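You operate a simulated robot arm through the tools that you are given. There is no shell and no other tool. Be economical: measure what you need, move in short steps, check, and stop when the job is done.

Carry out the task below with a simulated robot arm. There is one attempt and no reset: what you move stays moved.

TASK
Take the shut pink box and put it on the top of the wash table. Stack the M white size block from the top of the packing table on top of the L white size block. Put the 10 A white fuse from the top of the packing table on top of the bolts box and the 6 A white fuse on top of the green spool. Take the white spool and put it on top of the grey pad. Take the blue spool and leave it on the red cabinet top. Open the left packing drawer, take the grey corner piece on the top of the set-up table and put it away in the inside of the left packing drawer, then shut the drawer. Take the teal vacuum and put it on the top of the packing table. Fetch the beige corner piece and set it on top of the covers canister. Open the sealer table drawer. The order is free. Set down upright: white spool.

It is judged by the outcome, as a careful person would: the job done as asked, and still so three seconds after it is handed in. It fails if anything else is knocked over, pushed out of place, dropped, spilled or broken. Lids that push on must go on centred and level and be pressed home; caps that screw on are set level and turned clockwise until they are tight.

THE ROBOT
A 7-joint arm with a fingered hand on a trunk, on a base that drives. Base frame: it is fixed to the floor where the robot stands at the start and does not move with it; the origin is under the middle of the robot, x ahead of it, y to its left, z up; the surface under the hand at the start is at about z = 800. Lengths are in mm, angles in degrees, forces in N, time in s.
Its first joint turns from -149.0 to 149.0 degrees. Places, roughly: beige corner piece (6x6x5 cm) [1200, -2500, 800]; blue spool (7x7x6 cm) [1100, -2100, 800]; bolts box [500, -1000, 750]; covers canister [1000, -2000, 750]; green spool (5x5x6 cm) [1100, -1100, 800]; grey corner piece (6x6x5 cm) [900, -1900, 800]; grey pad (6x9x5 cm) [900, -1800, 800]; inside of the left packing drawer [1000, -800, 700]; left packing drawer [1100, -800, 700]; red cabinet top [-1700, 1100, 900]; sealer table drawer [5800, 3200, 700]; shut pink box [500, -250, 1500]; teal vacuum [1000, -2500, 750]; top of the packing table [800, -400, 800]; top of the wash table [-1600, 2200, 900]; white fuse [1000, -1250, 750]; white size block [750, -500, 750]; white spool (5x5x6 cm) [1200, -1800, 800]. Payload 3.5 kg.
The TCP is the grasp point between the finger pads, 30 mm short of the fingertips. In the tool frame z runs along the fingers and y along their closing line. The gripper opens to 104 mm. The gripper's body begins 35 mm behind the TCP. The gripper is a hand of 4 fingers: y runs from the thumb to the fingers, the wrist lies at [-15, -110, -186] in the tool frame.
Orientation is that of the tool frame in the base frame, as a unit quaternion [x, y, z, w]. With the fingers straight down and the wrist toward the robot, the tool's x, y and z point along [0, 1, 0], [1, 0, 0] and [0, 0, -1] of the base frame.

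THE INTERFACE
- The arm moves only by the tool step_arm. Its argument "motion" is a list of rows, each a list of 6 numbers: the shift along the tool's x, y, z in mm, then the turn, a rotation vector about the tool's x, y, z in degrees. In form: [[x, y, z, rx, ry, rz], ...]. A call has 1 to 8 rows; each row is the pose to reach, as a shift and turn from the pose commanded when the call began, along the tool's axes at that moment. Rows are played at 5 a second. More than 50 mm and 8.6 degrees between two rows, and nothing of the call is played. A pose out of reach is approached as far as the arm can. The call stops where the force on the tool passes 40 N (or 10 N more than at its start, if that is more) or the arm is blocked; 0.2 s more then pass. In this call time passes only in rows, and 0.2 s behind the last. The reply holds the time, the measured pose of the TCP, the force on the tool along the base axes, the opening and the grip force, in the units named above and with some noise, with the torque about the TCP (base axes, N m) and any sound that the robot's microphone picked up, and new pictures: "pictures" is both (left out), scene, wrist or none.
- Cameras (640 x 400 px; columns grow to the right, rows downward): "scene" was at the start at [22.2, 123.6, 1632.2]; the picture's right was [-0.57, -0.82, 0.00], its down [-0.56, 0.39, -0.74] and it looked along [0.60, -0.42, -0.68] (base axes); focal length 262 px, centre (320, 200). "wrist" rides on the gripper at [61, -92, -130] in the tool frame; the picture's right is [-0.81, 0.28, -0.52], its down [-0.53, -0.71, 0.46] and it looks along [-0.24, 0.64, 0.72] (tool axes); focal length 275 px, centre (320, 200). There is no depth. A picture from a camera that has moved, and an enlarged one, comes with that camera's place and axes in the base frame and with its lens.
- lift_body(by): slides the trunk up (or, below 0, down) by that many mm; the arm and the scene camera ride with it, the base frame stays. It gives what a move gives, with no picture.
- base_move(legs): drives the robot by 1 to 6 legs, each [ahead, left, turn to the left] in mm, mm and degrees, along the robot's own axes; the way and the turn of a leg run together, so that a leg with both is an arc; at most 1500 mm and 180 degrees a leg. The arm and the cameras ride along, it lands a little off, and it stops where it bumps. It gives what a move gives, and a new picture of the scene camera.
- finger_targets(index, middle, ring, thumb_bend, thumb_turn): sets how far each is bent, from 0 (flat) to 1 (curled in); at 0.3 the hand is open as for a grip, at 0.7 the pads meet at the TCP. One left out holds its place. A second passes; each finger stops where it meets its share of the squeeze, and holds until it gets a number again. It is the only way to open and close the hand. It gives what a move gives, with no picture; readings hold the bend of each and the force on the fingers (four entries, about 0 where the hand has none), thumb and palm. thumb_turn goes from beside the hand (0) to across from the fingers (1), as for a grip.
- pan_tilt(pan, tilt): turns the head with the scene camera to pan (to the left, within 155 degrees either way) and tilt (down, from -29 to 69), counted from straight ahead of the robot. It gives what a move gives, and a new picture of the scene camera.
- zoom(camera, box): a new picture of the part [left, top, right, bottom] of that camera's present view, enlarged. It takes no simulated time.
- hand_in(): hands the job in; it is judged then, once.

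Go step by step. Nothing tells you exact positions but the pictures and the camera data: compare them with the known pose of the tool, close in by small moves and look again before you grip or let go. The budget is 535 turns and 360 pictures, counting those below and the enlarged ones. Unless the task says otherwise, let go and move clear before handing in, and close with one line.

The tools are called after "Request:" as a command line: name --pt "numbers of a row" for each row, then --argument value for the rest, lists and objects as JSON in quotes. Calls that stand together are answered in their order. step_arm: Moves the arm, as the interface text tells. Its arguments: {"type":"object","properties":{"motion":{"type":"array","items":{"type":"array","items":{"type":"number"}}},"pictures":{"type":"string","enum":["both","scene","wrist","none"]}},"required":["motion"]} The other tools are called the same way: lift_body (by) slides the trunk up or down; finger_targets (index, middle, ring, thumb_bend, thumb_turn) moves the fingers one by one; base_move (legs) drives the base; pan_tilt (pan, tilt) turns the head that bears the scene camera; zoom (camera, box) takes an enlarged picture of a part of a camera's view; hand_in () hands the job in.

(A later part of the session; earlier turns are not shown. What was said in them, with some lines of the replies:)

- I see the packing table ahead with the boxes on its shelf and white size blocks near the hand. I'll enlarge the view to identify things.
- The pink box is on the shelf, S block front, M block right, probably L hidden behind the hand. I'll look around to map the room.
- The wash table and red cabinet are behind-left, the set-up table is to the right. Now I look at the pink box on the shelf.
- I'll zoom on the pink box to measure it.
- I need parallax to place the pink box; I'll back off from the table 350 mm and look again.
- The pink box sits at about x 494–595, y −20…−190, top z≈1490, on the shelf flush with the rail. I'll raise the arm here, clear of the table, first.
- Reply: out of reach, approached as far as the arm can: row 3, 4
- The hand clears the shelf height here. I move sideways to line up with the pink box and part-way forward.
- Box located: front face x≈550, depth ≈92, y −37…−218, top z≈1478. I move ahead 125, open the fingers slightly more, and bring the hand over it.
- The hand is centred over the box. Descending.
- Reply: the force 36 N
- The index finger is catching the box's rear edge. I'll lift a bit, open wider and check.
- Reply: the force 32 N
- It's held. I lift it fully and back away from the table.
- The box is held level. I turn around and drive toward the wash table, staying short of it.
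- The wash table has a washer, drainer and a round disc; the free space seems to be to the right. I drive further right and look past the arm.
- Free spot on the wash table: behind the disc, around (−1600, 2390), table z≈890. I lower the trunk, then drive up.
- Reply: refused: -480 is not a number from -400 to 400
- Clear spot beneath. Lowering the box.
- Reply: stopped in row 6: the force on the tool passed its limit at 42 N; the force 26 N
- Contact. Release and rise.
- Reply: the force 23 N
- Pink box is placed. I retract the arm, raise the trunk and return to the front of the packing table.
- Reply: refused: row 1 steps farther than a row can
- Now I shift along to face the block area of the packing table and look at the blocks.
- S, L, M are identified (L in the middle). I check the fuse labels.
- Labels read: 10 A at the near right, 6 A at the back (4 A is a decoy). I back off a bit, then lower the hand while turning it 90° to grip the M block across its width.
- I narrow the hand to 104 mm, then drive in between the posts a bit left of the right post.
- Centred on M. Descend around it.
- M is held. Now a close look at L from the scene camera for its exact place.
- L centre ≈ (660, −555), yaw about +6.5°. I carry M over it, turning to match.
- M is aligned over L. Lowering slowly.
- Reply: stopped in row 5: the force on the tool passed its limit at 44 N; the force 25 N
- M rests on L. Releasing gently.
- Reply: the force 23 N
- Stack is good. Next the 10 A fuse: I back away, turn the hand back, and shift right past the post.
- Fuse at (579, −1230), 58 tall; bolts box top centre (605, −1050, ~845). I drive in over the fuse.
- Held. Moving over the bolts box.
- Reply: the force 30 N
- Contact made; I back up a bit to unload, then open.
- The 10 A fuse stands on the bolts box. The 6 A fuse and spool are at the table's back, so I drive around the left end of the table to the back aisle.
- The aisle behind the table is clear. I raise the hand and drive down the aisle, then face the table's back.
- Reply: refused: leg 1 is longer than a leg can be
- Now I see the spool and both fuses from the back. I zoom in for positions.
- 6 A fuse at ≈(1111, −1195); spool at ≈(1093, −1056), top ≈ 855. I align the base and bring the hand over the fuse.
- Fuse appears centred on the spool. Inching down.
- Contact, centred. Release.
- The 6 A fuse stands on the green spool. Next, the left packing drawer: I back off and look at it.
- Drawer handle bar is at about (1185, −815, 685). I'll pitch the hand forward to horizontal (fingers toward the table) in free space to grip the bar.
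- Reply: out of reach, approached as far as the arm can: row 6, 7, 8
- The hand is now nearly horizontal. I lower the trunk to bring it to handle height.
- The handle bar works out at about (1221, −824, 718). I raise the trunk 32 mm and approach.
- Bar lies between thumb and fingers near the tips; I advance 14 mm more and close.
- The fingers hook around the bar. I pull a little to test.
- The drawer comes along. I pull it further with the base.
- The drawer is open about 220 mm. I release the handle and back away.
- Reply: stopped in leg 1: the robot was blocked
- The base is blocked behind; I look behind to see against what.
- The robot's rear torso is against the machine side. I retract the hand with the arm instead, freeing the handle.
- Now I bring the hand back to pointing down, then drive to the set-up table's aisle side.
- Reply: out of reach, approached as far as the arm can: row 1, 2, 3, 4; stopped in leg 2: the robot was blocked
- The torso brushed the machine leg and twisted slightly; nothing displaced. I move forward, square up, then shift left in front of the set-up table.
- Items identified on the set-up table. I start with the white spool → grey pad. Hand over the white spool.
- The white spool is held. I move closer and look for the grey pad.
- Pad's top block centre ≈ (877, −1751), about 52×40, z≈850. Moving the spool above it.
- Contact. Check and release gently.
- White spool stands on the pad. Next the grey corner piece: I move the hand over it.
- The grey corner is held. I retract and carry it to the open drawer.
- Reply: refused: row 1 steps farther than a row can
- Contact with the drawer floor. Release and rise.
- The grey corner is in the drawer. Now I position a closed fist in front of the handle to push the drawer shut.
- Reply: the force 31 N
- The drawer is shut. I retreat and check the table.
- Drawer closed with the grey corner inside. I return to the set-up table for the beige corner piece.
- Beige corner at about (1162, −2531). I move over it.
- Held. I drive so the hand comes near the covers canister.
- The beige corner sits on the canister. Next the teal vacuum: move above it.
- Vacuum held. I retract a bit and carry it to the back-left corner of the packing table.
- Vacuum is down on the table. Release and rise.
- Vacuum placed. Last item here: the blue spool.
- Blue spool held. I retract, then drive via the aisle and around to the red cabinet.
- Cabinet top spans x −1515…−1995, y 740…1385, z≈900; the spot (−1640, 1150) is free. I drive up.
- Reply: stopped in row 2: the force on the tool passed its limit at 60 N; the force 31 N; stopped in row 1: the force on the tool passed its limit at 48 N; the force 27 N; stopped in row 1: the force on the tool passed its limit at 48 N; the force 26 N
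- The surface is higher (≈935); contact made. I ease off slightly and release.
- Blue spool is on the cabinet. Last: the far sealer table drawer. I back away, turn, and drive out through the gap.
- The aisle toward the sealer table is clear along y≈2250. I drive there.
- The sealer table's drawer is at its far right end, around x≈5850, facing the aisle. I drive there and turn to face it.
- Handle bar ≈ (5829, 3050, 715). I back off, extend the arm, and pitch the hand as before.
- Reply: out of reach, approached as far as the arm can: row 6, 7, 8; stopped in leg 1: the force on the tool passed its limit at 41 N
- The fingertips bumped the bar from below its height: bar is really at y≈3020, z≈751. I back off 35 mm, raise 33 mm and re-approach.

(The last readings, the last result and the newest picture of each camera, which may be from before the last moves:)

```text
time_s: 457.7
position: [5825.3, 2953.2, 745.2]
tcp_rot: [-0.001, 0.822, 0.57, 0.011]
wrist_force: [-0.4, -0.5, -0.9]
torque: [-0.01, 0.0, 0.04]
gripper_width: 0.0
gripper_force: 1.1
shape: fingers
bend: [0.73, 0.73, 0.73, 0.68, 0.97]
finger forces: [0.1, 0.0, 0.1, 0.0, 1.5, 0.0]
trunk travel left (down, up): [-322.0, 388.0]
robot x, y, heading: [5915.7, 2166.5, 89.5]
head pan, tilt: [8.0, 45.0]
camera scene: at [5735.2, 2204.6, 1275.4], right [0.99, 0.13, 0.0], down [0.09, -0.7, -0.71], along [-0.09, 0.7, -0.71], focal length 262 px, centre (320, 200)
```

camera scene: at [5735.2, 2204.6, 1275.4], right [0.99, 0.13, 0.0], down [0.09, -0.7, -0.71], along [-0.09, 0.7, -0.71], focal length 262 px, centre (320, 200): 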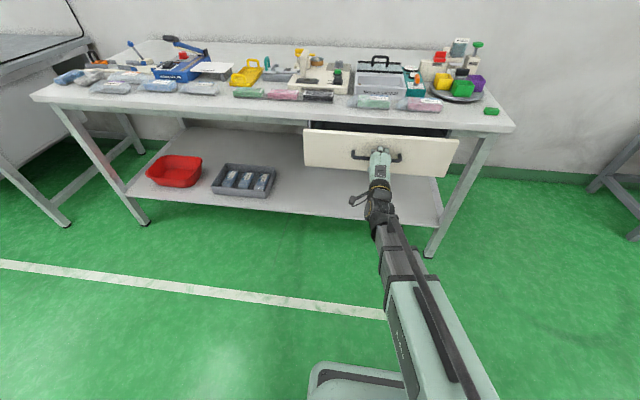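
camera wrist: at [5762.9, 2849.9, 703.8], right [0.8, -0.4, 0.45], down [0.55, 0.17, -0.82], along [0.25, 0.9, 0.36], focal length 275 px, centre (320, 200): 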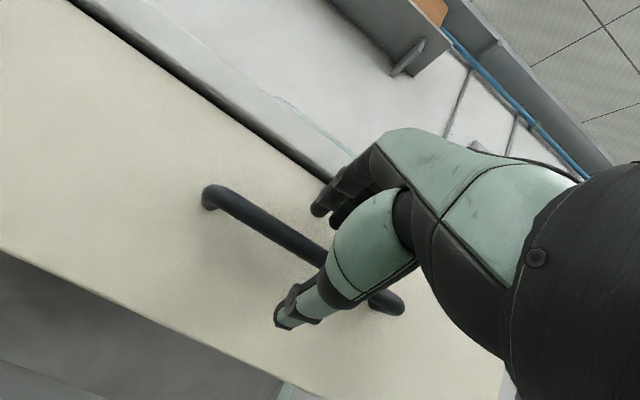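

The drawer opens. I pull on with the base.

Request:
base_move --legs '[[-220, 0, 0]]'

Request:
zoom --camera "scene" --box '[280, 80, 472, 200]'

```text
time_s: 459.3
position: [5824.2, 2734.1, 746.3]
tcp_rot: [0.0, 0.82, 0.572, 0.011]
wrist_force: [-0.3, 0.3, -2.2]
torque: [-0.05, -0.03, 0.06]
gripper_width: 0.1
gripper_force: 2.5
shape: fingers
bend: [0.73, 0.73, 0.72, 0.68, 0.97]
finger forces: [0.0, 0.0, 1.3, 0.1, 3.1, 0.1]
trunk travel left (down, up): [-322.0, 388.0]
robot x, y, heading: [5913.9, 1948.7, 89.5]
head pan, tilt: [8.0, 45.0]
camera scene: at [5733.7, 1985.7, 1275.7], right [0.99, 0.13, 0.0], down [0.09, -0.7, -0.71], along [-0.09, 0.7, -0.71], focal length 262 px, centre (320, 200)
```

scene: 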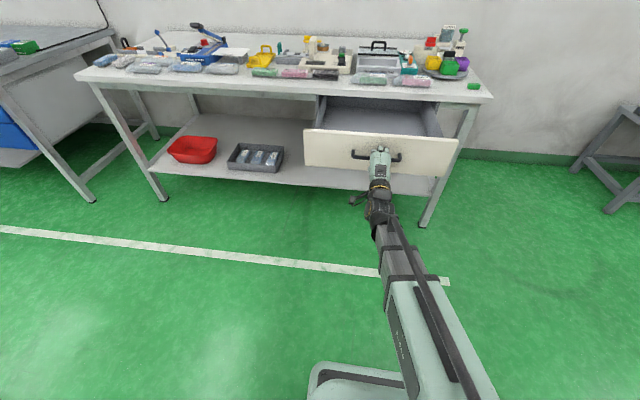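

```text
3.33 times, centred on (376, 140) of scene
camera zoom: at [5733.7, 1985.7, 1275.7], right [0.99, 0.13, 0.0], down [0.09, -0.7, -0.71], along [-0.09, 0.7, -0.71], focal length 873 px, centre (133, 400)
```

zoom: 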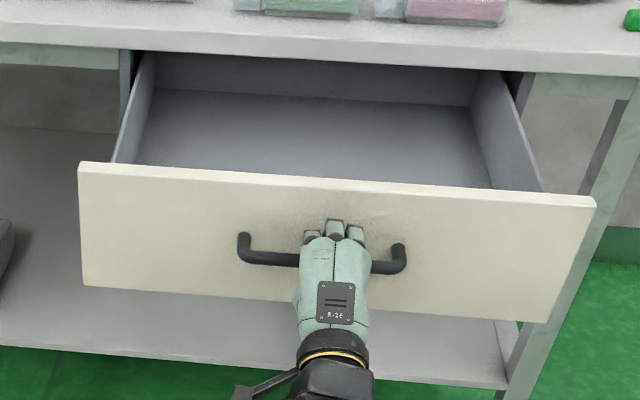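

Request:
base_move --legs '[[-60, 0, 0]]'

Request:
zoom --camera "scene" --box '[280, 80, 472, 200]'

```text
time_s: 460.3
position: [5824.0, 2676.3, 745.3]
tcp_rot: [-0.001, 0.821, 0.571, 0.011]
wrist_force: [0.1, 27.5, -1.3]
torque: [0.02, -0.04, 0.29]
gripper_width: 4.2
gripper_force: 11.5
shape: fingers
bend: [0.72, 0.71, 0.71, 0.68, 0.97]
finger forces: [7.4, 7.2, 7.2, 0.0, 1.6, 0.1]
trunk travel left (down, up): [-322.0, 388.0]
robot x, y, heading: [5921.1, 1889.0, 89.5]
head pan, tilt: [8.0, 45.0]
camera scene: at [5733.2, 1927.8, 1275.7], right [0.99, 0.13, 0.0], down [0.09, -0.7, -0.71], along [-0.09, 0.7, -0.71], focal length 262 px, centre (320, 200)
```

scene: 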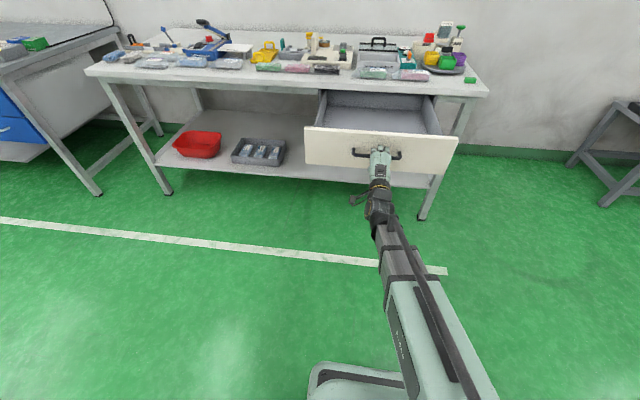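

```text
3.33 times, centred on (376, 140) of scene
camera zoom: at [5733.2, 1927.8, 1275.7], right [0.99, 0.13, 0.0], down [0.09, -0.7, -0.71], along [-0.09, 0.7, -0.71], focal length 873 px, centre (133, 400)
```

zoom: 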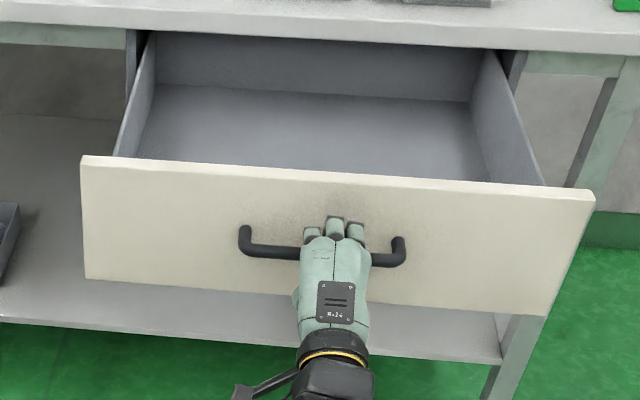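

Drawer fully open (end stop felt). I release and retract straight back.

Request:
finger_targets --index 0.4 --middle 0.4 --ring 0.4 --thumb_bend 0.4

Request:
base_move --legs '[[-150, 0, 0]]'

```text
time_s: 461.3
position: [5823.6, 2675.3, 746.1]
tcp_rot: [-0.001, 0.82, 0.572, 0.011]
wrist_force: [-0.3, -0.5, 0.7]
torque: [0.0, 0.04, 0.03]
gripper_width: 77.5
gripper_force: 0.1
shape: fingers
bend: [0.4, 0.4, 0.4, 0.4, 0.97]
finger forces: [0.0, 0.0, 0.0, 0.0, 0.0, 0.1]
trunk travel left (down, up): [-322.0, 388.0]
robot x, y, heading: [5916.2, 1888.8, 89.4]
head pan, tilt: [8.0, 45.0]
```

```text
time_s: 462.7
position: [5822.3, 2526.2, 747.2]
tcp_rot: [-0.002, 0.82, 0.572, 0.01]
wrist_force: [-0.5, 0.0, 0.7]
torque: [0.0, -0.04, -0.03]
gripper_width: 77.6
gripper_force: 0.0
shape: fingers
bend: [0.4, 0.4, 0.4, 0.4, 0.97]
finger forces: [0.0, 0.1, 0.0, 0.1, 0.0, 0.0]
trunk travel left (down, up): [-322.0, 388.0]
robot x, y, heading: [5914.0, 1740.3, 89.5]
head pan, tilt: [8.0, 45.0]
camera scene: at [5732.1, 1777.4, 1275.7], right [0.99, 0.13, 0.0], down [0.09, -0.7, -0.71], along [-0.09, 0.7, -0.71], focal length 262 px, centre (320, 200)
```

scene: 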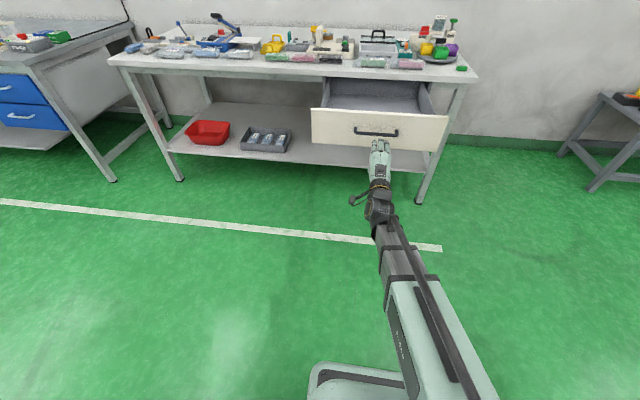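

All tasks are done: the sealer drawer is open and the hand is clear of it. Handing in.

Request:
hand_in

```text
The job is handed in.
```

I finished every task on the list and handed the job in; each item was checked in the camera pictures after it was placed. The base bumped the fixed machine behind the packing table twice while turning there, and I saw nothing knocked over or moved.
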